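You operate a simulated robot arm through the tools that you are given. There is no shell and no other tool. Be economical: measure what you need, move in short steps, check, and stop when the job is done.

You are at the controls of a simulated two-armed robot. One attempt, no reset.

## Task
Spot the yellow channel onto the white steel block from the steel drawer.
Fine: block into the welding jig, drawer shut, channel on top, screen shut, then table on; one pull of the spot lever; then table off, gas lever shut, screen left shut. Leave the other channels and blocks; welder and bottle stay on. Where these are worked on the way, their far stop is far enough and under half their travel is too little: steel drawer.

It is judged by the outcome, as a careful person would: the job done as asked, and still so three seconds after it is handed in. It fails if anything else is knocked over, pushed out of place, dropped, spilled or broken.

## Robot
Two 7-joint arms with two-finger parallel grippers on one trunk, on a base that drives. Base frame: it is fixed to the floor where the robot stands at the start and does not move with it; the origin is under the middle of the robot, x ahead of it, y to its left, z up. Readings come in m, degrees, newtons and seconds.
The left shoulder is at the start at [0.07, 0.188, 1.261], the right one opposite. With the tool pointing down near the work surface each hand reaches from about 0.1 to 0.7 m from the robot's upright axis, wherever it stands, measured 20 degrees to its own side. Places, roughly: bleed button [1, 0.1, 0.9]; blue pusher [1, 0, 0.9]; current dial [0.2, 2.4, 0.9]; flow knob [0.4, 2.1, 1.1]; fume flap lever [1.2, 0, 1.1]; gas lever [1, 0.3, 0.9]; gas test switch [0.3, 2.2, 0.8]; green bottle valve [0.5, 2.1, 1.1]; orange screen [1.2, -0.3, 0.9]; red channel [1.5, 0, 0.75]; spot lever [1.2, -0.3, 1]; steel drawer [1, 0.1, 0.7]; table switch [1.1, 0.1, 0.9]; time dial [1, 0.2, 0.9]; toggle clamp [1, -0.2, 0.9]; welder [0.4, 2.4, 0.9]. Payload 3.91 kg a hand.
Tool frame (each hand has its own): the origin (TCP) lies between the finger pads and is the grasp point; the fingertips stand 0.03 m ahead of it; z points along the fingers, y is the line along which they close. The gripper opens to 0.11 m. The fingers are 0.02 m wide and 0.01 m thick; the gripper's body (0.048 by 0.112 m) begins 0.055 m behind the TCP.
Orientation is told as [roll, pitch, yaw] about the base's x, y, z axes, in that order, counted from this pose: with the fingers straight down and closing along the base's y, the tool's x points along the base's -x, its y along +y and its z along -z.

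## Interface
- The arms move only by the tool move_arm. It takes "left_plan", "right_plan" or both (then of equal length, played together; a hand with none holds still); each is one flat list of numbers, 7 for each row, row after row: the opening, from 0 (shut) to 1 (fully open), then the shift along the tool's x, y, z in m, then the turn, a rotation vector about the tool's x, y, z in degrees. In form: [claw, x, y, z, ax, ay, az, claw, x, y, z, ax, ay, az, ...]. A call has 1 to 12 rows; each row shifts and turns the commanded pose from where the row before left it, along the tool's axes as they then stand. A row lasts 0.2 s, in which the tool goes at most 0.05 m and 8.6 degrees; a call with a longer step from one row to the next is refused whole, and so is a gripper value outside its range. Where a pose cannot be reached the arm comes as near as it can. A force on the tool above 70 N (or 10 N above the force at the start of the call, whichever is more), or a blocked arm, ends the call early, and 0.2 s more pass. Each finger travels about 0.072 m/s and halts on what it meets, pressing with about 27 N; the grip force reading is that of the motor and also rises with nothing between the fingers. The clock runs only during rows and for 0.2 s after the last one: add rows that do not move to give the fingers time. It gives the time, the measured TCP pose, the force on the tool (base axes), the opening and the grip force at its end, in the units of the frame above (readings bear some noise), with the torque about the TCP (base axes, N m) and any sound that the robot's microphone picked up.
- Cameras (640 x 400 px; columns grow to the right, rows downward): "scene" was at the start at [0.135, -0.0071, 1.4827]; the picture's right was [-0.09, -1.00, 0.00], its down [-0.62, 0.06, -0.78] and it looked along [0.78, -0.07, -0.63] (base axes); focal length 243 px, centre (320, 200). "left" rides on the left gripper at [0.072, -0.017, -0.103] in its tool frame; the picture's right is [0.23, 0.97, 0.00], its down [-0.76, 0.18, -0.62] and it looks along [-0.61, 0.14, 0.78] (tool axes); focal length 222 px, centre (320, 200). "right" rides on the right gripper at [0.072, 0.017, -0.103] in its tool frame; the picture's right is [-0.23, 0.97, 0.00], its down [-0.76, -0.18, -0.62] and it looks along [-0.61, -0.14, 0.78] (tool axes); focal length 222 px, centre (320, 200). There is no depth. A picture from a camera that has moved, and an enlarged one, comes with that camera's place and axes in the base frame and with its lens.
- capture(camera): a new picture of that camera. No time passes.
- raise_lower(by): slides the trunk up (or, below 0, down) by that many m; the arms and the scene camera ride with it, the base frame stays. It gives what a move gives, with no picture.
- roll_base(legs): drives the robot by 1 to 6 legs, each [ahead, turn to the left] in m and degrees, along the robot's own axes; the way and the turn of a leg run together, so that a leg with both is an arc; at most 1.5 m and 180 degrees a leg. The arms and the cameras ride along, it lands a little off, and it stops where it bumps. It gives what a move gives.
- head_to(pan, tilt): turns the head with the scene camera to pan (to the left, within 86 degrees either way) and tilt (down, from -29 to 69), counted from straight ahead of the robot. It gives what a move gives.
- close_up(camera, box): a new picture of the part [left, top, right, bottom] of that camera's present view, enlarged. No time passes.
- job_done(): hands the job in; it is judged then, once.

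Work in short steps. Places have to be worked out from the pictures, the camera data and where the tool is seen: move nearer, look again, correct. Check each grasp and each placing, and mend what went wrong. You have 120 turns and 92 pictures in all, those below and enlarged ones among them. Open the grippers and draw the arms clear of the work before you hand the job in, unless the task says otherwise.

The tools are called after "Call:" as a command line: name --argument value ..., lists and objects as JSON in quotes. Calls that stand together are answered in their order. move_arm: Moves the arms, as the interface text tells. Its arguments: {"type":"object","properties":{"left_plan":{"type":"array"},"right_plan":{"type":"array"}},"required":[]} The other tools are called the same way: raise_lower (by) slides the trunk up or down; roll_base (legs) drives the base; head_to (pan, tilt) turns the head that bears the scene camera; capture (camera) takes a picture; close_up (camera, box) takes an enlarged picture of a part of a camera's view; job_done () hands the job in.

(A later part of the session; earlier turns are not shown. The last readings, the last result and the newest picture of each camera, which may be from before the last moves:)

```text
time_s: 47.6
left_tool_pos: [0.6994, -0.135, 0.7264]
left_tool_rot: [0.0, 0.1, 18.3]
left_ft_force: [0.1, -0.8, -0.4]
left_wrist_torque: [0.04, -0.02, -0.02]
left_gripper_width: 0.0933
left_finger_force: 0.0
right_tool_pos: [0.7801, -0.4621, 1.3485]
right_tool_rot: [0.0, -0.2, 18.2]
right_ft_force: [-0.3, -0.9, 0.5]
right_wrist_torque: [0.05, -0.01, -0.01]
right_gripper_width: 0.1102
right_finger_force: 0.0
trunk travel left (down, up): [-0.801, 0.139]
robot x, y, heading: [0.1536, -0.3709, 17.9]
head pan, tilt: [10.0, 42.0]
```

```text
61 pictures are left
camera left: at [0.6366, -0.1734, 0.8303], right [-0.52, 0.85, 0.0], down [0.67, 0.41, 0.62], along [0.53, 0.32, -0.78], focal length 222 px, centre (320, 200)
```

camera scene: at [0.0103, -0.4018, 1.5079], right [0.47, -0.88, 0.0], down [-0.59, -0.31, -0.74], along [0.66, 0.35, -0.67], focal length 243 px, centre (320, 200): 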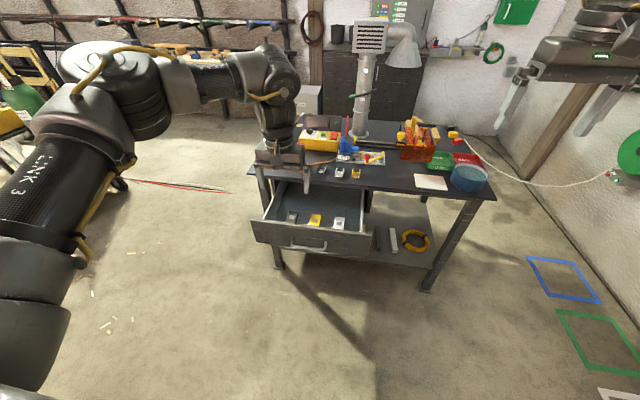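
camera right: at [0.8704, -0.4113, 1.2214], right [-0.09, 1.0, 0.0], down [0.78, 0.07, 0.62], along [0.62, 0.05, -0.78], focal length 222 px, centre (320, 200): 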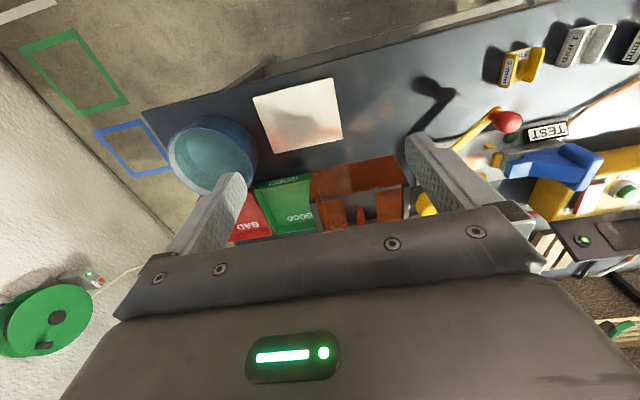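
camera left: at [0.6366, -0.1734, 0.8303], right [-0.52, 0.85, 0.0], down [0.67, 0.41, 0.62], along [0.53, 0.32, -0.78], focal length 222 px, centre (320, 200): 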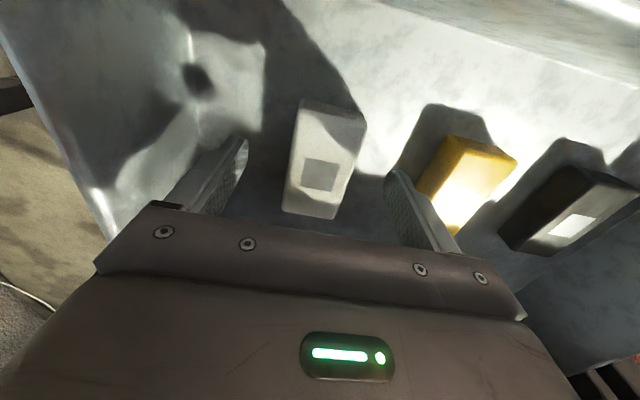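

Aligned; block top ≈ 0.71. A few mm further down, then close.

Call:
move_arm --left_plan '[0.85, 0, 0, 0.004, 0, 0, 0, 0.85, 0, 0, 0.004, 0, 0, 0, 0.85, 0, 0, 0.003, 0, 0, 0, 0.2, 0, 0, 0, 0, 0, 0, 0.2, 0, 0, 0, 0, 0, 0, 0.2, 0, 0, 0, 0, 0, 0, 0.2, 0, 0, 0, 0, 0, 0, 0.2, 0, 0, 0, 0, 0, 0]'

```text
time_s: 49.5
left_tool_pos: [0.7009, -0.1329, 0.7157]
left_tool_rot: [0.1, 0.1, 18.1]
left_ft_force: [0.1, 0.8, 1.0]
left_wrist_torque: [0.03, -0.03, 0.05]
left_gripper_width: 0.0455
left_finger_force: 27.2
right_tool_pos: [0.7805, -0.46, 1.3503]
right_tool_rot: [0.0, -0.1, 18.3]
right_ft_force: [-0.1, 0.1, 0.4]
right_wrist_torque: [-0.01, 0.01, 0.03]
right_gripper_width: 0.11
right_finger_force: 0.0
trunk travel left (down, up): [-0.801, 0.139]
robot x, y, heading: [0.1578, -0.37, 17.9]
head pan, tilt: [10.0, 42.0]
```

Gripped, 45.5 mm wide. I command a firm grip and lift straight up.

Call:
move_arm --left_plan '[0, 0, 0, -0.01, 0, 0, 0, 0, 0, 0, -0.03, 0, 0, 0, 0, 0, 0, -0.04, 0, 0, 0, 0, 0, 0, -0.045, 0, 0, 0, 0, 0, 0, -0.045, 0, 0, 0, 0, 0, 0, -0.045, 0, 0, 0, 0, 0, 0, -0.045, 0, 0, 0, 0, 0, 0, 0, 0, 0, 0]'

Call:
capture --camera "left"

```text
time_s: 51.2
left_tool_pos: [0.7011, -0.1288, 0.8849]
left_tool_rot: [-0.3, 0.2, 18.2]
left_ft_force: [-0.2, 0.7, -2.2]
left_wrist_torque: [-0.04, 0.01, 0.01]
left_gripper_width: 0.0454
left_finger_force: 26.7
left hand out of reach, approached as far as the arm can: row 5, 6
right_tool_pos: [0.7806, -0.4555, 1.35]
right_tool_rot: [-0.3, 0.0, 18.3]
right_ft_force: [0.2, 0.4, 0.1]
right_wrist_torque: [0.0, 0.03, 0.03]
right_gripper_width: 0.1098
right_finger_force: 0.1
trunk travel left (down, up): [-0.801, 0.139]
robot x, y, heading: [0.1546, -0.3727, 18.3]
head pan, tilt: [10.0, 42.0]
```

```text
60 pictures are left
camera left: at [0.6381, -0.1678, 0.9876], right [-0.52, 0.85, 0.0], down [0.67, 0.41, 0.62], along [0.53, 0.32, -0.78], focal length 222 px, centre (320, 200)
```

left: 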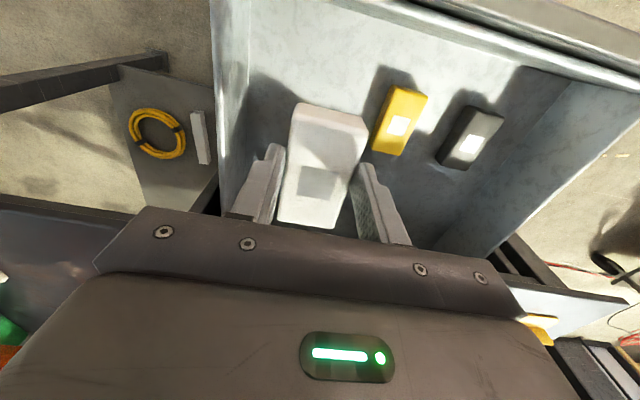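

Block held securely. I lift it further while moving it left, where the arm has room.

Call:
move_arm --left_plan '[0, 0, 0.03, -0.03, 0, 0, 0, 0, 0, 0.03, -0.03, 0, 0, 0, 0, 0, 0.03, -0.035, 0, 0, 0, 0, 0, 0.03, -0.035, 0, 0, 0, 0, 0, 0.03, -0.035, 0, 0, 0, 0, 0, 0, 0, 0, 0, 0]'

```text
time_s: 51.8
left_tool_pos: [0.6921, -0.0925, 0.9217]
left_tool_rot: [5.8, -2.0, 6.5]
left_ft_force: [1.0, -3.4, -4.7]
left_wrist_torque: [0.5, -0.13, 0.36]
left_gripper_width: 0.0455
left_finger_force: 27.0
left hand out of reach, approached as far as the arm can: row 2
right_tool_pos: [0.7805, -0.4578, 1.3499]
right_tool_rot: [-0.2, -0.1, 18.1]
right_ft_force: [1.1, 0.4, 0.1]
right_wrist_torque: [-0.03, 0.0, 0.02]
right_gripper_width: 0.1101
right_finger_force: 0.1
trunk travel left (down, up): [-0.801, 0.139]
robot x, y, heading: [0.1526, -0.3742, 18.0]
head pan, tilt: [10.0, 42.0]
stopped in row 2 (left hand): the force on the tool passed its limit at 122 N (the readings are from after the stop); the commanded pose is now the measured one
```

A force spike and a skewed hand: I look before doing anything else.

Call:
capture --camera "left"

Call:
capture --camera "scene"

```text
59 pictures are left
camera left: at [0.62, -0.1277, 1.0199], right [-0.34, 0.94, 0.09], down [0.72, 0.2, 0.66], along [0.6, 0.29, -0.74], focal length 222 px, centre (320, 200)
```

left: 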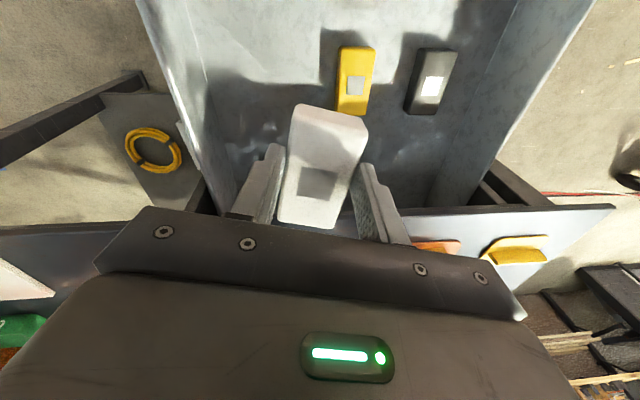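

```text
58 pictures are left
camera scene: at [0.2756, -0.3127, 1.5078], right [0.47, -0.88, 0.0], down [-0.59, -0.32, -0.74], along [0.66, 0.35, -0.67], focal length 243 px, centre (320, 200)
```

scene: 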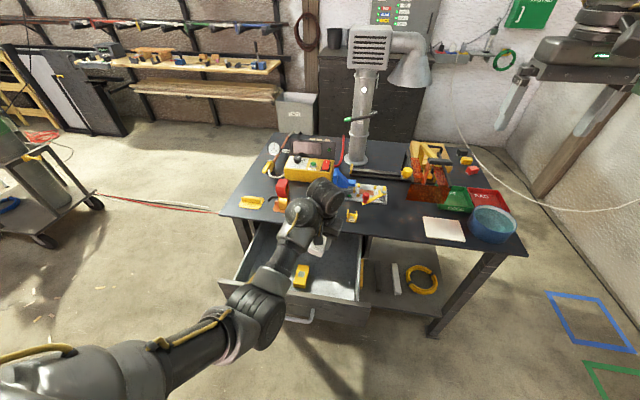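

Call:
close_up --camera "scene" --box '[230, 130, 400, 260]'

```text
3.08 times, centred on (315, 195) of scene
camera zoom: at [0.2756, -0.3127, 1.5078], right [0.47, -0.88, 0.0], down [-0.59, -0.32, -0.74], along [0.66, 0.35, -0.67], focal length 746 px, centre (335, 215)
```

zoom: 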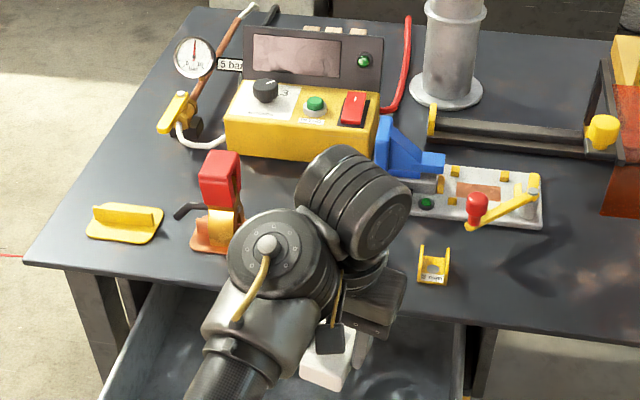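

The wrist stands high above the bench and nothing seems disturbed, but the arm is folded. I raise the trunk to get the block well clear, then look again.

Call:
raise_lower --by 0.135

Call:
capture --camera "scene"

```text
time_s: 53.5
left_tool_pos: [0.6915, -0.0934, 1.0567]
left_tool_rot: [6.1, -2.0, 6.5]
left_ft_force: [1.5, -6.0, -7.3]
left_wrist_torque: [0.91, -0.15, 0.59]
left_gripper_width: 0.0456
left_finger_force: 27.0
right_tool_pos: [0.7808, -0.4615, 1.4849]
right_tool_rot: [0.0, -0.2, 18.1]
right_ft_force: [-0.2, 0.5, -0.7]
right_wrist_torque: [0.01, 0.01, 0.02]
right_gripper_width: 0.1098
right_finger_force: 0.0
trunk travel left (down, up): [-0.936, 0.004]
robot x, y, heading: [0.1552, -0.3692, 18.1]
head pan, tilt: [10.0, 42.0]
```

```text
56 pictures are left
camera scene: at [0.2757, -0.3164, 1.6428], right [0.47, -0.88, 0.0], down [-0.59, -0.31, -0.74], along [0.66, 0.35, -0.67], focal length 243 px, centre (320, 200)
```

scene: 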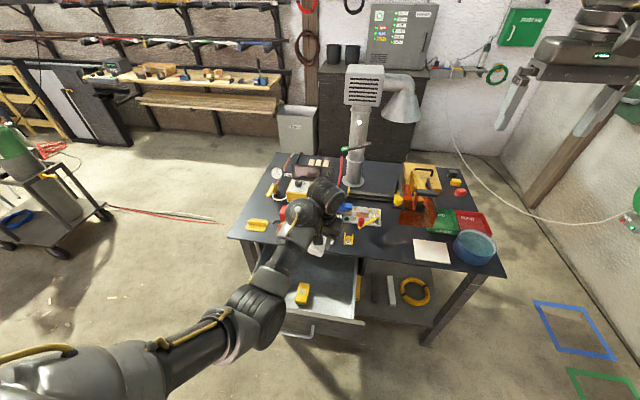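

Light residual contact (hand against its own forearm). I ease the hand forward, away from it.

Call:
move_arm --left_plan '[0, -0.02, 0, 0, 0, 0, 0, 0, -0.03, 0, 0, 0, 0, 0, 0, -0.03, 0, 0, 0, 0, 0, 0, 0, 0, 0, 0, 0, 0]'

```text
time_s: 54.5
left_tool_pos: [0.7723, -0.0852, 1.0592]
left_tool_rot: [5.9, -2.0, 6.4]
left_ft_force: [0.0, 0.3, -1.2]
left_wrist_torque: [-0.04, 0.03, 0.04]
left_gripper_width: 0.0455
left_finger_force: 27.1
right_tool_pos: [0.7807, -0.461, 1.4837]
right_tool_rot: [0.1, -0.2, 18.2]
right_ft_force: [0.1, -0.5, 0.0]
right_wrist_torque: [-0.01, -0.02, 0.01]
right_gripper_width: 0.1099
right_finger_force: 0.2
trunk travel left (down, up): [-0.936, 0.004]
robot x, y, heading: [0.1558, -0.3681, 18.1]
head pan, tilt: [10.0, 42.0]
```

Call:
move_arm --left_plan '[0, 0, 0, -0.02, 3, 1, -5.9, 0, 0, 0, -0.02, 3, 1, -5.9, 0, 0, 0.02, -0.03, 0, 0, 0, 0, 0, 0.02, -0.03, 0, 0, 0, 0, 0, 0.02, -0.03, 0, 0, 0, 0, 0, 0, 0, 0, 0, 0]'

Call:
capture --camera "scene"

```text
time_s: 55.4
left_tool_pos: [0.7633, -0.0578, 1.1424]
left_tool_rot: [-0.7, -1.4, 19.9]
left_ft_force: [20.3, -35.5, -26.2]
left_wrist_torque: [5.37, 0.48, 3.57]
left_gripper_width: 0.0456
left_finger_force: 27.1
left hand out of reach, approached as far as the arm can: row 4
right_tool_pos: [0.7798, -0.4597, 1.4845]
right_tool_rot: [0.0, -0.2, 18.2]
right_ft_force: [0.1, 0.1, 0.1]
right_wrist_torque: [-0.04, -0.02, 0.01]
right_gripper_width: 0.1101
right_finger_force: 0.0
trunk travel left (down, up): [-0.936, 0.004]
robot x, y, heading: [0.1525, -0.371, 17.9]
head pan, tilt: [10.0, 42.0]
stopped in row 4 (left hand): the force on the tool passed its limit at 252 N (the readings are from after the stop); the commanded pose is now the measured one
```

```text
55 pictures are left
camera scene: at [0.2752, -0.3145, 1.6428], right [0.47, -0.88, 0.0], down [-0.59, -0.31, -0.74], along [0.66, 0.35, -0.67], focal length 243 px, centre (320, 200)
```

scene: 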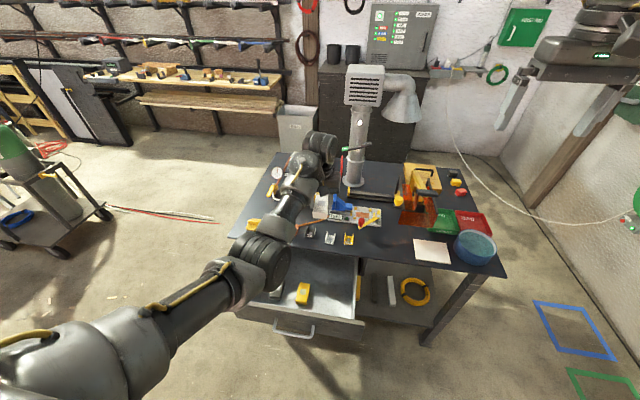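

The block-side of the hand presses on the forearm when lifted in this elbow-low posture. I move forward and out again to free it and stretch the arm.

Call:
move_arm --left_plan '[0, -0.03, 0, 0.01, 0, 0, 0, 0, -0.03, 0, 0.01, 0, 0, 0, 0, -0.03, 0.02, 0, 0, 0, 0, 0, -0.03, 0.02, 0, 0, 0, 0, 0, -0.03, 0.02, 0, 0, 0, 0, 0, 0, 0, 0, 0, 0, 0]'

Call:
capture --camera "scene"

```text
time_s: 56.8
left_tool_pos: [0.8182, 0.0162, 1.1316]
left_tool_rot: [-0.6, -1.3, 19.7]
left_ft_force: [0.8, -0.1, -1.7]
left_wrist_torque: [0.0, 0.02, -0.01]
left_gripper_width: 0.0457
left_finger_force: 27.0
left hand out of reach, approached as far as the arm can: row 3, 4, 5
right_tool_pos: [0.7815, -0.4611, 1.4838]
right_tool_rot: [0.0, -0.1, 18.2]
right_ft_force: [-0.6, -0.2, -0.3]
right_wrist_torque: [0.0, -0.04, -0.04]
right_gripper_width: 0.1098
right_finger_force: 0.1
trunk travel left (down, up): [-0.936, 0.004]
robot x, y, heading: [0.1512, -0.3714, 18.2]
head pan, tilt: [10.0, 42.0]
```

```text
54 pictures are left
camera scene: at [0.2758, -0.316, 1.6429], right [0.47, -0.88, 0.0], down [-0.59, -0.31, -0.74], along [0.66, 0.35, -0.67], focal length 243 px, centre (320, 200)
```

scene: 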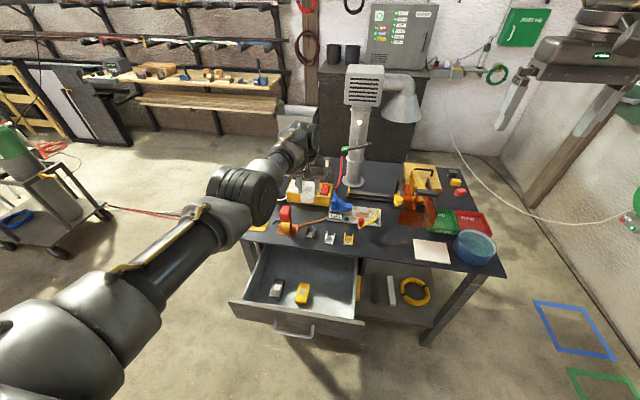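

Elbow is now out to the left and free. I bring the hand back and up gently, checking.

Call:
move_arm --left_plan '[0, 0.02, 0.02, -0.03, 0, 0, 0, 0, 0.02, 0.02, -0.03, 0, 0, 0, 0, 0.03, 0, -0.03, 0, 0, 0, 0, 0.03, 0, -0.03, 0, 0, 0, 0, 0, 0, 0, 0, 0, 0]'

Call:
capture --camera "scene"

```text
time_s: 57.3
left_tool_pos: [0.7844, 0.0334, 1.1717]
left_tool_rot: [-1.0, -3.1, 20.4]
left_ft_force: [28.4, -24.9, -41.0]
left_wrist_torque: [4.44, 0.11, 3.03]
left_gripper_width: 0.0454
left_finger_force: 27.0
left hand out of reach, approached as far as the arm can: row 2
right_tool_pos: [0.7793, -0.4588, 1.4854]
right_tool_rot: [-0.1, -0.1, 18.2]
right_ft_force: [-0.1, 0.1, -0.3]
right_wrist_torque: [0.0, -0.02, -0.01]
right_gripper_width: 0.1101
right_finger_force: 0.0
trunk travel left (down, up): [-0.936, 0.004]
robot x, y, heading: [0.1533, -0.3706, 18.0]
head pan, tilt: [10.0, 42.0]
stopped in row 2 (left hand): the force on the tool passed its limit at 234 N (the readings are from after the stop); the commanded pose is now the measured one
```

```text
53 pictures are left
camera scene: at [0.2736, -0.3143, 1.643], right [0.47, -0.88, 0.0], down [-0.59, -0.32, -0.74], along [0.66, 0.35, -0.67], focal length 243 px, centre (320, 200)
```

scene: 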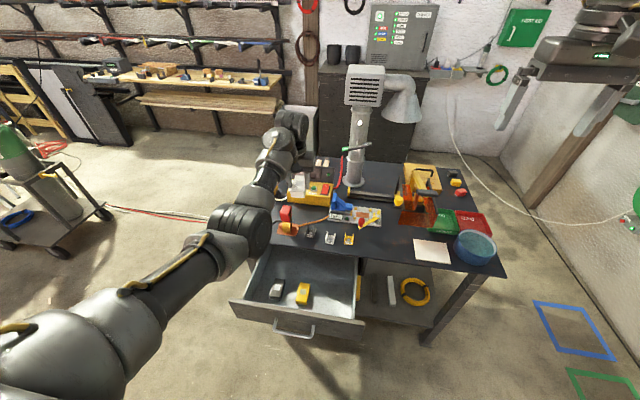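

The hand must stay low and extended in this posture, which suits placing anyway. I free it, level it, and then drive around right of the drawer (backing away first so the hand never sweeps over the spot lever).

Call:
move_arm --left_plan '[0, -0.03, 0, 0.01, 0, 0, 0, 0, -0.02, 0, 0.03, 0.5, 1.5, 1, 0, -0.01, 0, 0.03, 0.5, 1.5, 1, 0, 0, 0, 0, 0, 0, 0]'

Call:
roll_base --legs '[[-0.2, 0], [0, -80], [0.24, 0], [0, 80]]'

Call:
capture --camera "scene"

```text
time_s: 58.3
left_tool_pos: [0.8044, 0.0612, 1.1207]
left_tool_rot: [-1.6, -0.4, 18.3]
left_ft_force: [0.1, -1.0, -2.2]
left_wrist_torque: [0.02, 0.01, -0.05]
left_gripper_width: 0.0457
left_finger_force: 27.3
left hand out of reach, approached as far as the arm can: row 2, 3
right_tool_pos: [0.7812, -0.4638, 1.4834]
right_tool_rot: [0.0, -0.1, 18.1]
right_ft_force: [-0.4, 0.3, 0.2]
right_wrist_torque: [0.08, 0.0, 0.02]
right_gripper_width: 0.1102
right_finger_force: 0.1
trunk travel left (down, up): [-0.936, 0.004]
robot x, y, heading: [0.1545, -0.3734, 18.2]
head pan, tilt: [10.0, 42.0]
```

```text
time_s: 68.2
left_tool_pos: [0.7265, -0.2152, 1.1214]
left_tool_rot: [-1.7, -0.3, 18.0]
left_ft_force: [0.9, 0.1, -2.2]
left_wrist_torque: [-0.04, 0.02, 0.03]
left_gripper_width: 0.0454
left_finger_force: 26.9
right_tool_pos: [0.7012, -0.7381, 1.4833]
right_tool_rot: [-0.1, -0.2, 17.9]
right_ft_force: [-0.6, -0.2, 0.9]
right_wrist_torque: [0.01, -0.01, 0.0]
right_gripper_width: 0.1101
right_finger_force: 0.1
trunk travel left (down, up): [-0.936, 0.004]
robot x, y, heading: [0.0752, -0.6456, 17.6]
head pan, tilt: [10.0, 42.0]
```

```text
52 pictures are left
camera scene: at [0.1969, -0.5904, 1.6429], right [0.46, -0.89, 0.0], down [-0.59, -0.31, -0.74], along [0.66, 0.35, -0.67], focal length 243 px, centre (320, 200)
```

scene: 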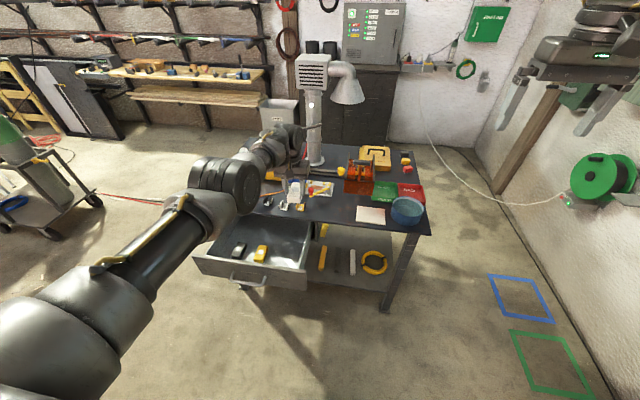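

Now a detailed look at the jig and spot head from this angle.

Call:
close_up --camera "scene" --box '[285, 140, 385, 215]'

Call:
capture --camera "left"

```text
5.33 times, centred on (335, 178) of scene
camera zoom: at [0.1969, -0.5904, 1.6429], right [0.46, -0.89, 0.0], down [-0.59, -0.31, -0.74], along [0.66, 0.35, -0.67], focal length 1294 px, centre (240, 320)
```

zoom: 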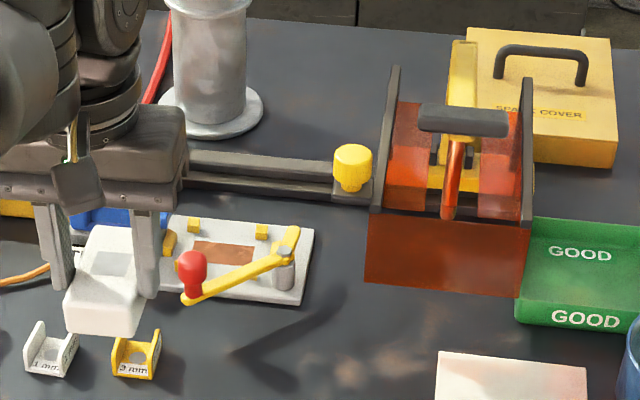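

```text
50 pictures are left
camera left: at [0.6618, -0.2504, 1.2242], right [-0.52, 0.86, -0.03], down [0.66, 0.42, 0.62], along [0.55, 0.3, -0.78], focal length 222 px, centre (320, 200)
```

left: 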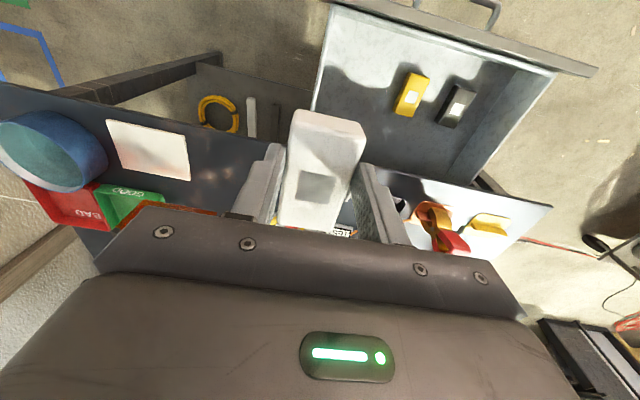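

Call:
close_up --camera "scene" --box '[310, 176, 346, 200]'

```text
16.00 times, centred on (328, 188) of scene
camera zoom: at [0.1969, -0.5904, 1.6429], right [0.46, -0.89, 0.0], down [-0.59, -0.31, -0.74], along [0.66, 0.35, -0.67], focal length 3881 px, centre (192, 392)
```

zoom: 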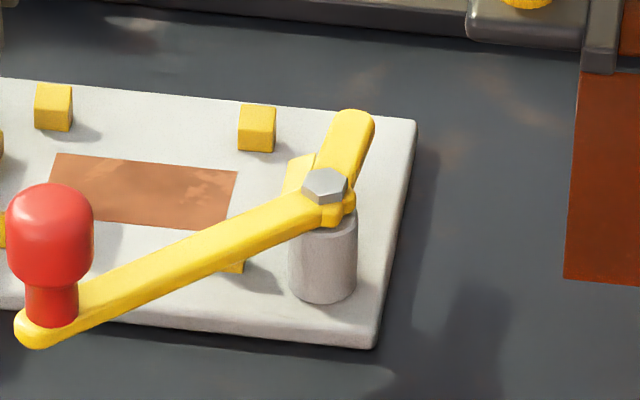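

The nest: copper plate centre ≈ (1.017, -0.143), long axis along the bench; four stops fit the 45 mm block lengthwise along the bench. I turn the hand 90° (camera to the left).

Call:
move_arm --left_plan '[0, 0, 0, 0, 0, 0, 8.2, 0, 0, 0, 0, 0, 0, 8.2, 0, 0, 0, 0, 0, 0, 8.2, 0, 0, 0, 0, 0, 0, 8.2, 0, 0, 0, 0, 0, 0, 8.2, 0, 0, 0, 0, 0, 0, 8.2, 0, 0, 0, 0, 0, 0, 8.2, 0, 0, 0, 0, 0, 0, 8.2, 0, 0, 0, 0, 0, 0, 8.2, 0, 0, 0, 0, 0, 0, 8.2, 0, 0, 0, 0, 0, 0, 8, 0, 0, 0, 0, 0, 0, 0]'

```text
time_s: 70.8
left_tool_pos: [0.7274, -0.2136, 1.1202]
left_tool_rot: [0.5, -1.7, -72.1]
left_ft_force: [0.7, 0.9, -1.4]
left_wrist_torque: [0.01, 0.01, -0.01]
left_gripper_width: 0.0455
left_finger_force: 27.5
right_tool_pos: [0.7009, -0.7376, 1.4846]
right_tool_rot: [0.0, -0.2, 17.9]
right_ft_force: [-0.7, -0.3, 0.2]
right_wrist_torque: [0.01, -0.04, -0.04]
right_gripper_width: 0.11
right_finger_force: 0.0
trunk travel left (down, up): [-0.936, 0.004]
robot x, y, heading: [0.076, -0.6466, 17.7]
head pan, tilt: [10.0, 42.0]
```

Call:
roll_base --legs '[[0.29, 0.4]]'

Call:
move_arm --left_plan '[0, -0.02, 0, 0.03, 1.7, -0.5, 0, 0, 0, 0, 0.03, 0, 0, 0, 0, 0, 0, 0.03, 0, 0, 0, 0, 0, 0, 0, 0, 0, 0]'

Call:
capture --camera "left"

Call:
capture --camera "scene"

```text
time_s: 72.8
left_tool_pos: [0.9962, -0.1206, 1.121]
left_tool_rot: [0.5, -1.6, -71.7]
left_ft_force: [-1.3, 0.1, -1.7]
left_wrist_torque: [0.05, 0.01, 0.01]
left_gripper_width: 0.0454
left_finger_force: 27.3
right_tool_pos: [0.9744, -0.6447, 1.4858]
right_tool_rot: [0.0, -0.3, 18.3]
right_ft_force: [0.5, 0.1, 0.6]
right_wrist_torque: [0.02, -0.04, -0.01]
right_gripper_width: 0.1101
right_finger_force: 0.0
trunk travel left (down, up): [-0.936, 0.004]
robot x, y, heading: [0.353, -0.556, 18.2]
head pan, tilt: [10.0, 42.0]
```

```text
time_s: 73.8
left_tool_pos: [0.982, -0.1424, 1.0465]
left_tool_rot: [-1.4, -2.2, -71.6]
left_ft_force: [0.4, -0.8, -1.6]
left_wrist_torque: [0.03, 0.02, -0.01]
left_gripper_width: 0.0456
left_finger_force: 27.0
left hand out of reach, approached as far as the arm can: row 1, 2, 3
right_tool_pos: [0.9781, -0.6446, 1.4835]
right_tool_rot: [0.0, -0.2, 18.2]
right_ft_force: [-0.3, -0.8, -0.6]
right_wrist_torque: [-0.03, 0.0, 0.03]
right_gripper_width: 0.1101
right_finger_force: 0.1
trunk travel left (down, up): [-0.936, 0.004]
robot x, y, heading: [0.3477, -0.5544, 18.2]
head pan, tilt: [10.0, 42.0]
```

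```text
48 pictures are left
camera left: at [0.9443, -0.075, 1.1469], right [0.85, 0.52, -0.03], down [0.42, -0.64, 0.65], along [0.32, -0.56, -0.76], focal length 222 px, centre (320, 200)
```

left: 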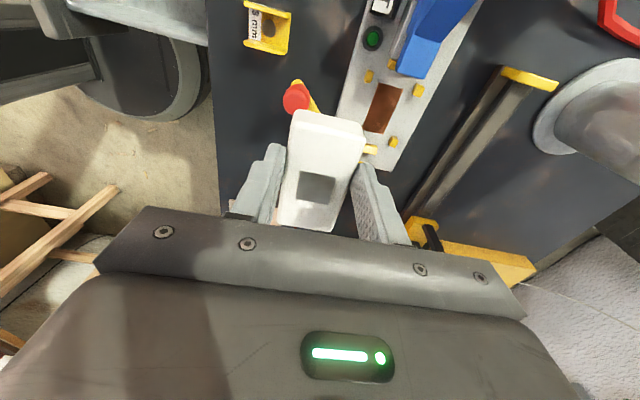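

```text
47 pictures are left
camera scene: at [0.4724, -0.5002, 1.6428], right [0.47, -0.88, 0.0], down [-0.59, -0.32, -0.74], along [0.66, 0.35, -0.67], focal length 243 px, centre (320, 200)
```

scene: 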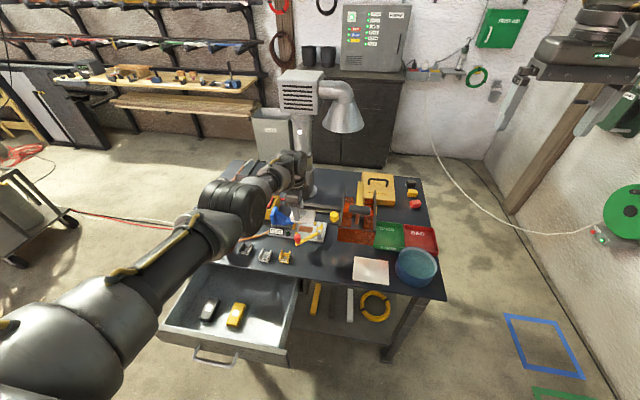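

The arm is at its reach limit; I drive 6 cm closer and level the hand.

Call:
roll_base --legs '[[0.06, 0]]'

Call:
move_arm --left_plan '[0, -0.006, -0.014, 0, 0.8, 1, 0, 0, -0.006, -0.014, 0, 0.8, 1, 0, 0, 0, 0, 0, 0, 0, 0]'

Call:
close_up --camera "left" --box '[220, 40, 460, 240]'

```text
time_s: 74.7
left_tool_pos: [1.0661, -0.1183, 1.038]
left_tool_rot: [-1.8, -2.2, -71.6]
left_ft_force: [1.0, 0.3, -2.5]
left_wrist_torque: [0.04, 0.08, 0.0]
left_gripper_width: 0.0455
left_finger_force: 26.6
right_tool_pos: [1.0424, -0.6239, 1.4905]
right_tool_rot: [-0.1, -0.9, 18.5]
right_ft_force: [0.1, 0.3, 0.2]
right_wrist_torque: [0.02, 0.04, -0.01]
right_gripper_width: 0.11
right_finger_force: 0.1
trunk travel left (down, up): [-0.936, 0.004]
robot x, y, heading: [0.4066, -0.541, 18.0]
head pan, tilt: [10.0, 42.0]
```

```text
time_s: 75.5
left_tool_pos: [1.0312, -0.1425, 1.047]
left_tool_rot: [-2.5, -0.1, -71.8]
left_ft_force: [1.0, -0.2, -1.7]
left_wrist_torque: [0.06, 0.03, 0.0]
left_gripper_width: 0.0454
left_finger_force: 26.5
right_tool_pos: [1.0232, -0.6304, 1.4956]
right_tool_rot: [-0.1, -1.7, 18.4]
right_ft_force: [0.3, -0.2, 0.1]
right_wrist_torque: [0.02, 0.0, -0.01]
right_gripper_width: 0.1098
right_finger_force: 0.1
trunk travel left (down, up): [-0.936, 0.004]
robot x, y, heading: [0.4091, -0.5377, 18.1]
head pan, tilt: [10.0, 42.0]
```

```text
2.00 times, centred on (340, 140) of left
camera zoom: at [0.9981, -0.0777, 1.1506], right [0.85, 0.52, -0.04], down [0.43, -0.66, 0.62], along [0.29, -0.54, -0.79], focal length 444 px, centre (280, 320)
```

zoom: 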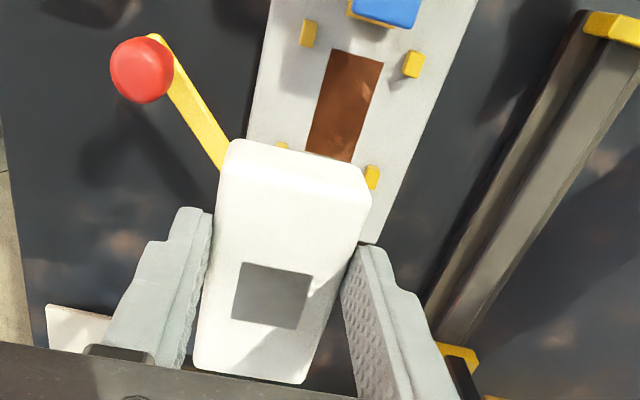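

The right hand's pitch changed by -1.7°: the robot may be leaning on something. I look down.

Call:
head_to --pan 5 --tilt 65

Call:
capture --camera "scene"

```text
time_s: 76.4
left_tool_pos: [1.0199, -0.1469, 1.0524]
left_tool_rot: [-2.0, -0.2, -71.8]
left_ft_force: [0.0, 0.0, -0.6]
left_wrist_torque: [0.0, 0.03, -0.01]
left_gripper_width: 0.0455
left_finger_force: 26.7
right_tool_pos: [1.0067, -0.6354, 1.5009]
right_tool_rot: [-0.2, -2.3, 18.5]
right_ft_force: [0.0, -0.2, 0.2]
right_wrist_torque: [0.05, -0.05, -0.02]
right_gripper_width: 0.1098
right_finger_force: 0.1
trunk travel left (down, up): [-0.936, 0.004]
robot x, y, heading: [0.411, -0.5382, 17.9]
head pan, tilt: [5.0, 65.0]
```

```text
45 pictures are left
camera scene: at [0.5092, -0.4981, 1.6138], right [0.39, -0.92, 0.0], down [-0.83, -0.35, -0.42], along [0.39, 0.17, -0.91], focal length 243 px, centre (320, 200)
```

scene: 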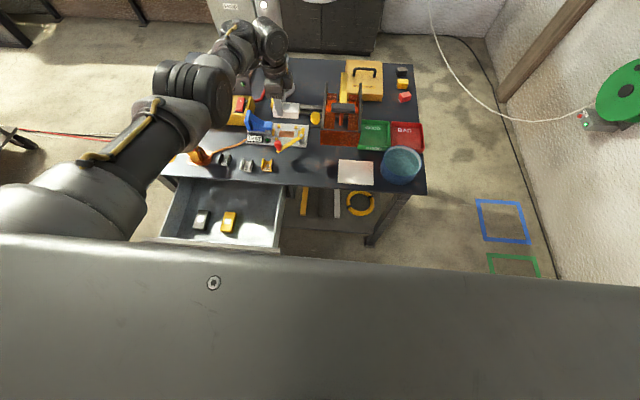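

The body leans back more and more: something in front is pressing on it (likely the drawer front). I back off 5 cm.

Call:
roll_base --legs '[[-0.05, 0]]'

Call:
move_arm --left_plan '[0, 0, 0, 0, 0, 0, 0, 0, 0, 0, 0, 0, 0, 0]'

```text
time_s: 77.3
left_tool_pos: [0.9811, -0.1583, 1.0443]
left_tool_rot: [-2.6, -0.2, -71.6]
left_ft_force: [0.4, -0.3, -2.0]
left_wrist_torque: [0.04, 0.05, 0.03]
left_gripper_width: 0.0457
left_finger_force: 27.4
right_tool_pos: [0.9756, -0.6458, 1.4941]
right_tool_rot: [-0.1, -1.6, 18.6]
right_ft_force: [0.7, 0.7, -0.9]
right_wrist_torque: [-0.01, 0.03, 0.01]
right_gripper_width: 0.11
right_finger_force: 0.1
trunk travel left (down, up): [-0.936, 0.004]
robot x, y, heading: [0.3628, -0.5514, 18.3]
head pan, tilt: [5.0, 65.0]
```

```text
time_s: 77.9
left_tool_pos: [0.9747, -0.16, 1.0504]
left_tool_rot: [-2.1, -0.2, -71.7]
left_ft_force: [0.4, -0.2, -2.1]
left_wrist_torque: [0.06, 0.04, -0.02]
left_gripper_width: 0.0457
left_finger_force: 26.9
right_tool_pos: [0.9643, -0.6496, 1.4973]
right_tool_rot: [-0.1, -2.1, 18.5]
right_ft_force: [0.8, 0.1, -0.3]
right_wrist_torque: [-0.03, 0.01, 0.03]
right_gripper_width: 0.1101
right_finger_force: 0.0
trunk travel left (down, up): [-0.936, 0.004]
robot x, y, heading: [0.3608, -0.5534, 18.3]
head pan, tilt: [5.0, 65.0]
```

Still leaning 2°. I check whether the left elbow rests on something.

Call:
head_to --pan 35 --tilt 50

Call:
capture --camera "scene"

Call:
capture --camera "right"

```text
time_s: 78.9
left_tool_pos: [0.9734, -0.1604, 1.0516]
left_tool_rot: [-2.0, -0.2, -71.8]
left_ft_force: [0.4, 0.4, -1.5]
left_wrist_torque: [0.02, -0.01, 0.0]
left_gripper_width: 0.0453
left_finger_force: 26.6
right_tool_pos: [0.9621, -0.6503, 1.4975]
right_tool_rot: [-0.1, -2.1, 18.6]
right_ft_force: [0.2, -0.7, -0.3]
right_wrist_torque: [-0.04, 0.0, 0.0]
right_gripper_width: 0.11
right_finger_force: 0.0
trunk travel left (down, up): [-0.936, 0.004]
robot x, y, heading: [0.3598, -0.5501, 18.1]
head pan, tilt: [35.0, 50.0]
```

```text
44 pictures are left
camera scene: at [0.4545, -0.4745, 1.6316], right [0.8, -0.6, 0.0], down [-0.46, -0.61, -0.64], along [0.39, 0.51, -0.77], focal length 243 px, centre (320, 200)
```

scene: 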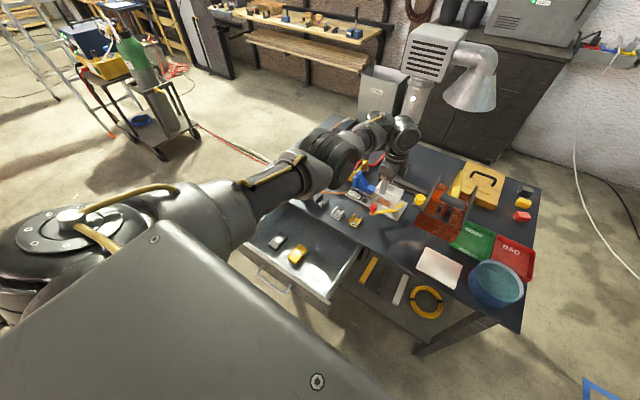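

```text
43 pictures are left
camera right: at [0.8849, -0.6564, 1.5996], right [-0.09, 1.0, 0.01], down [0.76, 0.07, 0.65], along [0.65, 0.07, -0.76], focal length 222 px, centre (320, 200)
```

right: 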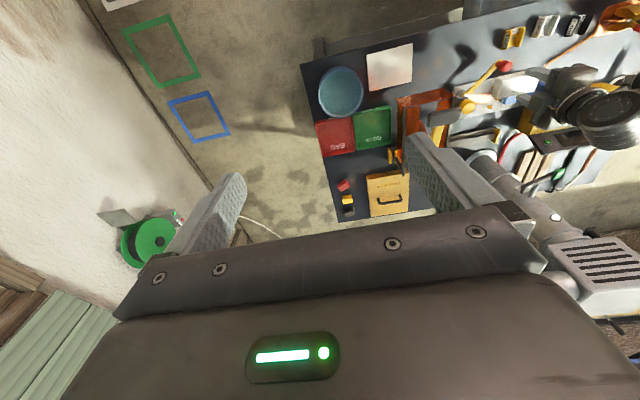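

No obvious contact at the arm. I lower the trunk 5 cm (wanted anyway) and watch the lean.

Call:
raise_lower --by -0.05

Call:
close_up --camera "scene" --box '[240, 80, 480, 320]'

```text
time_s: 79.8
left_tool_pos: [0.9723, -0.1609, 1.0006]
left_tool_rot: [-2.1, -0.2, -71.7]
left_ft_force: [0.3, -0.3, -2.7]
left_wrist_torque: [0.03, 0.01, -0.03]
left_gripper_width: 0.0453
left_finger_force: 26.6
right_tool_pos: [0.9614, -0.6499, 1.45]
right_tool_rot: [-0.1, -2.2, 18.5]
right_ft_force: [0.6, -0.4, 0.2]
right_wrist_torque: [-0.02, 0.0, 0.0]
right_gripper_width: 0.11
right_finger_force: 0.1
trunk travel left (down, up): [-0.886, 0.054]
robot x, y, heading: [0.3592, -0.5497, 18.1]
head pan, tilt: [35.0, 50.0]
```

```text
1.67 times, centred on (360, 200) of scene
camera zoom: at [0.4539, -0.4746, 1.5817], right [0.8, -0.6, 0.0], down [-0.46, -0.61, -0.64], along [0.39, 0.51, -0.77], focal length 404 px, centre (253, 200)
```

zoom: 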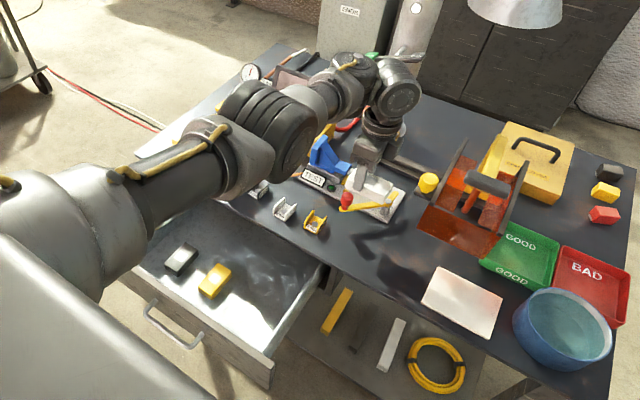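

The camera geometry is still consistent, so I carry on using measured poses. I move the block over the nest (4.8 cm ahead) and level it.

Call:
move_arm --left_plan '[0, 0.001, 0.016, 0, -0.2, 1, 0, 0, 0.001, 0.016, 0, -0.2, 1, 0, 0, 0.001, 0.016, 0, 0, 0, 0, 0, 0, 0, 0, 0, 0, 0]'

Call:
close_up --camera "left" --box '[220, 40, 460, 240]'

```text
time_s: 80.8
left_tool_pos: [0.9932, -0.1516, 1.0005]
left_tool_rot: [-1.7, 1.2, -71.8]
left_ft_force: [-0.3, -0.2, -1.6]
left_wrist_torque: [0.03, 0.03, -0.01]
left_gripper_width: 0.0458
left_finger_force: 27.4
left hand out of reach, approached as far as the arm can: row 2, 3
right_tool_pos: [0.9637, -0.6505, 1.4479]
right_tool_rot: [-0.2, -2.1, 18.5]
right_ft_force: [0.5, 0.1, -0.6]
right_wrist_torque: [0.01, -0.02, 0.01]
right_gripper_width: 0.11
right_finger_force: 0.1
trunk travel left (down, up): [-0.886, 0.054]
robot x, y, heading: [0.359, -0.5535, 18.3]
head pan, tilt: [35.0, 50.0]
```

```text
2.00 times, centred on (340, 140) of left
camera zoom: at [0.9583, -0.0895, 1.1063], right [0.85, 0.52, -0.02], down [0.43, -0.67, 0.6], along [0.3, -0.52, -0.8], focal length 444 px, centre (280, 320)
```

zoom: 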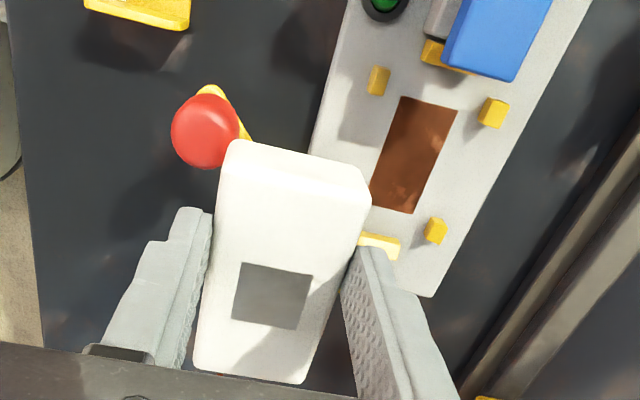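

Three cm short at full reach: I drive 3.5 cm ahead carefully and check the lean.

Call:
roll_base --legs '[[0.035, 0]]'

Call:
move_arm --left_plan '[0, 0, 0, 0, 0, 0, 0, 0, 0, 0, 0, 0, 0, 0]'

```text
time_s: 81.6
left_tool_pos: [1.029, -0.1399, 1.0034]
left_tool_rot: [-1.5, 1.3, -71.6]
left_ft_force: [-0.4, 1.2, -1.9]
left_wrist_torque: [-0.02, -0.06, -0.01]
left_gripper_width: 0.0458
left_finger_force: 26.4
right_tool_pos: [0.992, -0.6419, 1.4529]
right_tool_rot: [0.0, -2.4, 18.5]
right_ft_force: [0.3, -0.7, 0.3]
right_wrist_torque: [0.05, 0.04, 0.01]
right_gripper_width: 0.11
right_finger_force: 0.0
trunk travel left (down, up): [-0.886, 0.054]
robot x, y, heading: [0.3934, -0.5366, 18.2]
head pan, tilt: [35.0, 50.0]
```

```text
time_s: 82.2
left_tool_pos: [1.0304, -0.1395, 1.0004]
left_tool_rot: [-1.5, 1.3, -71.6]
left_ft_force: [0.7, -0.1, -2.5]
left_wrist_torque: [0.04, -0.01, 0.0]
left_gripper_width: 0.0454
left_finger_force: 26.6
right_tool_pos: [0.995, -0.6394, 1.4518]
right_tool_rot: [0.0, -2.3, 18.6]
right_ft_force: [-0.3, -0.4, -1.0]
right_wrist_torque: [-0.03, 0.02, 0.0]
right_gripper_width: 0.1101
right_finger_force: 0.1
trunk travel left (down, up): [-0.886, 0.054]
robot x, y, heading: [0.3927, -0.5393, 18.1]
head pan, tilt: [35.0, 50.0]
```

Reports differ by 2–3 cm between cameras, so I trust the hand camera relative to the hand. Another look from here.

Call:
close_up --camera "left" --box '[220, 40, 460, 240]'

```text
2.00 times, centred on (340, 140) of left
camera zoom: at [0.9951, -0.0774, 1.1064], right [0.85, 0.52, -0.02], down [0.43, -0.67, 0.6], along [0.3, -0.52, -0.8], focal length 444 px, centre (280, 320)
```

zoom: 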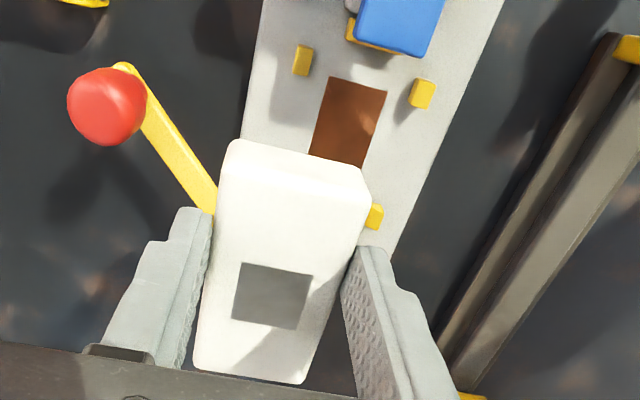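

Nest centre relative to the hand: about 2.1 cm further ahead and 1.9 cm to the left. I drive 3 cm and correct.

Call:
roll_base --legs '[[0.03, 0]]'

Call:
raise_lower --by -0.03

Call:
move_arm --left_plan '[0, 0.019, -0.008, 0, 0, 0, 0, 0, 0, 0, 0, 0, 0, 0]'

Call:
close_up --camera "left" --box '[220, 40, 460, 240]'

```text
time_s: 83.1
left_tool_pos: [1.0665, -0.1296, 1.0009]
left_tool_rot: [-1.5, 1.3, -71.7]
left_ft_force: [0.7, 0.3, -2.2]
left_wrist_torque: [-0.02, 0.06, -0.02]
left_gripper_width: 0.0456
left_finger_force: 26.7
right_tool_pos: [1.0184, -0.6332, 1.4549]
right_tool_rot: [-0.2, -2.5, 18.6]
right_ft_force: [1.1, -0.1, 0.0]
right_wrist_torque: [-0.03, 0.02, -0.02]
right_gripper_width: 0.11
right_finger_force: 0.1
trunk travel left (down, up): [-0.886, 0.054]
robot x, y, heading: [0.4219, -0.533, 18.0]
head pan, tilt: [35.0, 50.0]
```

```text
time_s: 83.8
left_tool_pos: [1.0598, -0.1317, 0.9777]
left_tool_rot: [-0.9, 1.3, -71.7]
left_ft_force: [0.7, 0.0, -2.4]
left_wrist_torque: [0.03, -0.04, 0.03]
left_gripper_width: 0.0456
left_finger_force: 27.2
right_tool_pos: [1.008, -0.6373, 1.4272]
right_tool_rot: [-0.1, -3.2, 18.6]
right_ft_force: [-0.3, -0.5, 0.7]
right_wrist_torque: [0.01, -0.01, -0.02]
right_gripper_width: 0.1102
right_finger_force: 0.1
trunk travel left (down, up): [-0.856, 0.084]
robot x, y, heading: [0.427, -0.5276, 18.0]
head pan, tilt: [35.0, 50.0]
```

```text
time_s: 84.4
left_tool_pos: [1.0461, -0.1152, 0.9765]
left_tool_rot: [-1.0, 1.2, -71.7]
left_ft_force: [0.8, -0.9, -1.3]
left_wrist_torque: [0.01, 0.0, -0.02]
left_gripper_width: 0.0453
left_finger_force: 26.8
right_tool_pos: [1.0075, -0.6362, 1.4276]
right_tool_rot: [0.0, -3.1, 18.6]
right_ft_force: [0.2, 0.5, 0.5]
right_wrist_torque: [-0.01, 0.0, 0.01]
right_gripper_width: 0.11
right_finger_force: 0.1
trunk travel left (down, up): [-0.856, 0.084]
robot x, y, heading: [0.4236, -0.5314, 18.1]
head pan, tilt: [35.0, 50.0]
```

```text
2.00 times, centred on (340, 140) of left
camera zoom: at [1.0101, -0.0539, 1.0817], right [0.85, 0.52, -0.01], down [0.42, -0.68, 0.6], along [0.31, -0.52, -0.8], focal length 444 px, centre (280, 320)
```

zoom: 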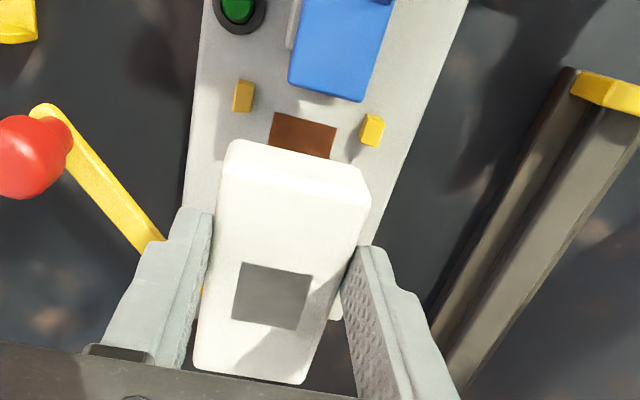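

Aligned within ~3 mm. I level the hand and descend 3 cm.

Call:
move_arm --left_plan '[0, 0, 0.002, 0.015, -1.4, 0.6, 0, 0, 0, 0, 0.015, 0, 0, 0, 0, 0, 0, 0, 0, 0, 0]'

Call:
close_up --camera "left" --box '[220, 40, 460, 240]'

Call:
close_up --camera "scene" --box '[340, 110, 440, 220]'

```text
time_s: 85.2
left_tool_pos: [1.0465, -0.1145, 0.948]
left_tool_rot: [0.4, 1.9, -71.6]
left_ft_force: [-0.5, -0.2, -0.8]
left_wrist_torque: [0.05, -0.01, 0.0]
left_gripper_width: 0.0453
left_finger_force: 27.4
right_tool_pos: [1.0072, -0.6368, 1.4277]
right_tool_rot: [0.0, -3.1, 18.6]
right_ft_force: [0.0, -1.0, 0.0]
right_wrist_torque: [-0.01, -0.03, 0.04]
right_gripper_width: 0.1099
right_finger_force: 0.1
trunk travel left (down, up): [-0.856, 0.084]
robot x, y, heading: [0.4251, -0.5333, 18.1]
head pan, tilt: [35.0, 50.0]
```

```text
2.00 times, centred on (340, 140) of left
camera zoom: at [1.0083, -0.0558, 1.0534], right [0.85, 0.52, 0.01], down [0.41, -0.69, 0.6], along [0.32, -0.5, -0.8], focal length 444 px, centre (280, 320)
```

zoom: 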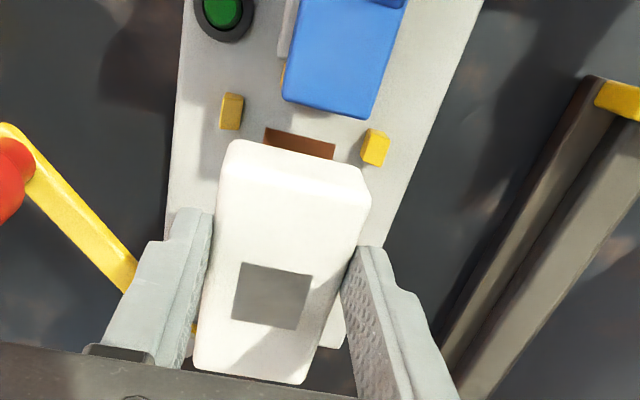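

```text
3.64 times, centred on (390, 165) of scene
camera zoom: at [0.5165, -0.4551, 1.5518], right [0.8, -0.6, 0.0], down [-0.46, -0.61, -0.64], along [0.39, 0.51, -0.77], focal length 882 px, centre (66, 327)
```

zoom: 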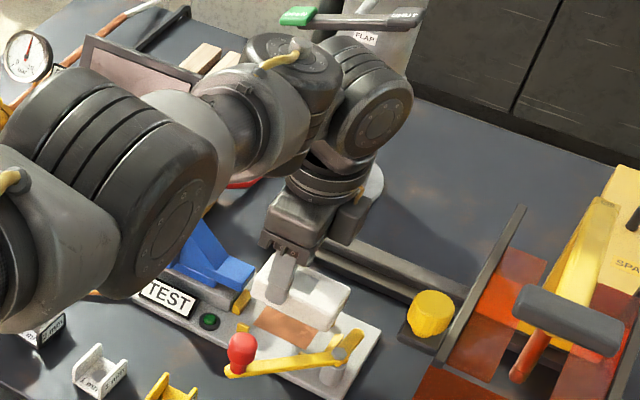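

Alignment holds (roll/pitch signs now understood). I level properly and descend in small steps until contact.

Call:
move_arm --left_plan '[0, 0.001, 0, 0.005, 0.4, -1.9, 0, 0, 0, 0, 0.008, 0, 0, 0, 0, 0, 0, 0.005, 0, 0, 0, 0, 0, 0, 0, 0, 0, 0]'

Call:
close_up --camera "left" --box '[220, 40, 460, 240]'

```text
time_s: 86.2
left_tool_pos: [1.0455, -0.1127, 0.9291]
left_tool_rot: [0.0, -0.1, -71.7]
left_ft_force: [0.6, 0.1, -1.6]
left_wrist_torque: [0.02, 0.01, 0.02]
left_gripper_width: 0.0452
left_finger_force: 26.8
right_tool_pos: [1.0077, -0.636, 1.4287]
right_tool_rot: [0.0, -3.0, 18.6]
right_ft_force: [-0.6, -0.2, -0.4]
right_wrist_torque: [0.01, 0.02, -0.02]
right_gripper_width: 0.1099
right_finger_force: 0.1
trunk travel left (down, up): [-0.856, 0.084]
robot x, y, heading: [0.4218, -0.534, 18.0]
head pan, tilt: [35.0, 50.0]
```

```text
2.00 times, centred on (340, 140) of left
camera zoom: at [1.0074, -0.0502, 1.0319], right [0.85, 0.52, 0.0], down [0.41, -0.67, 0.62], along [0.32, -0.53, -0.78], focal length 444 px, centre (280, 320)
```

zoom: 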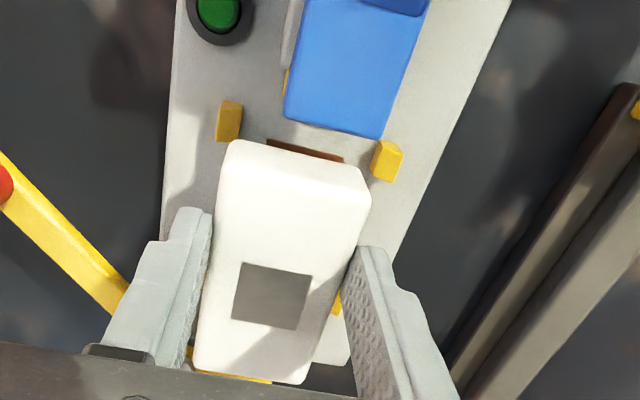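

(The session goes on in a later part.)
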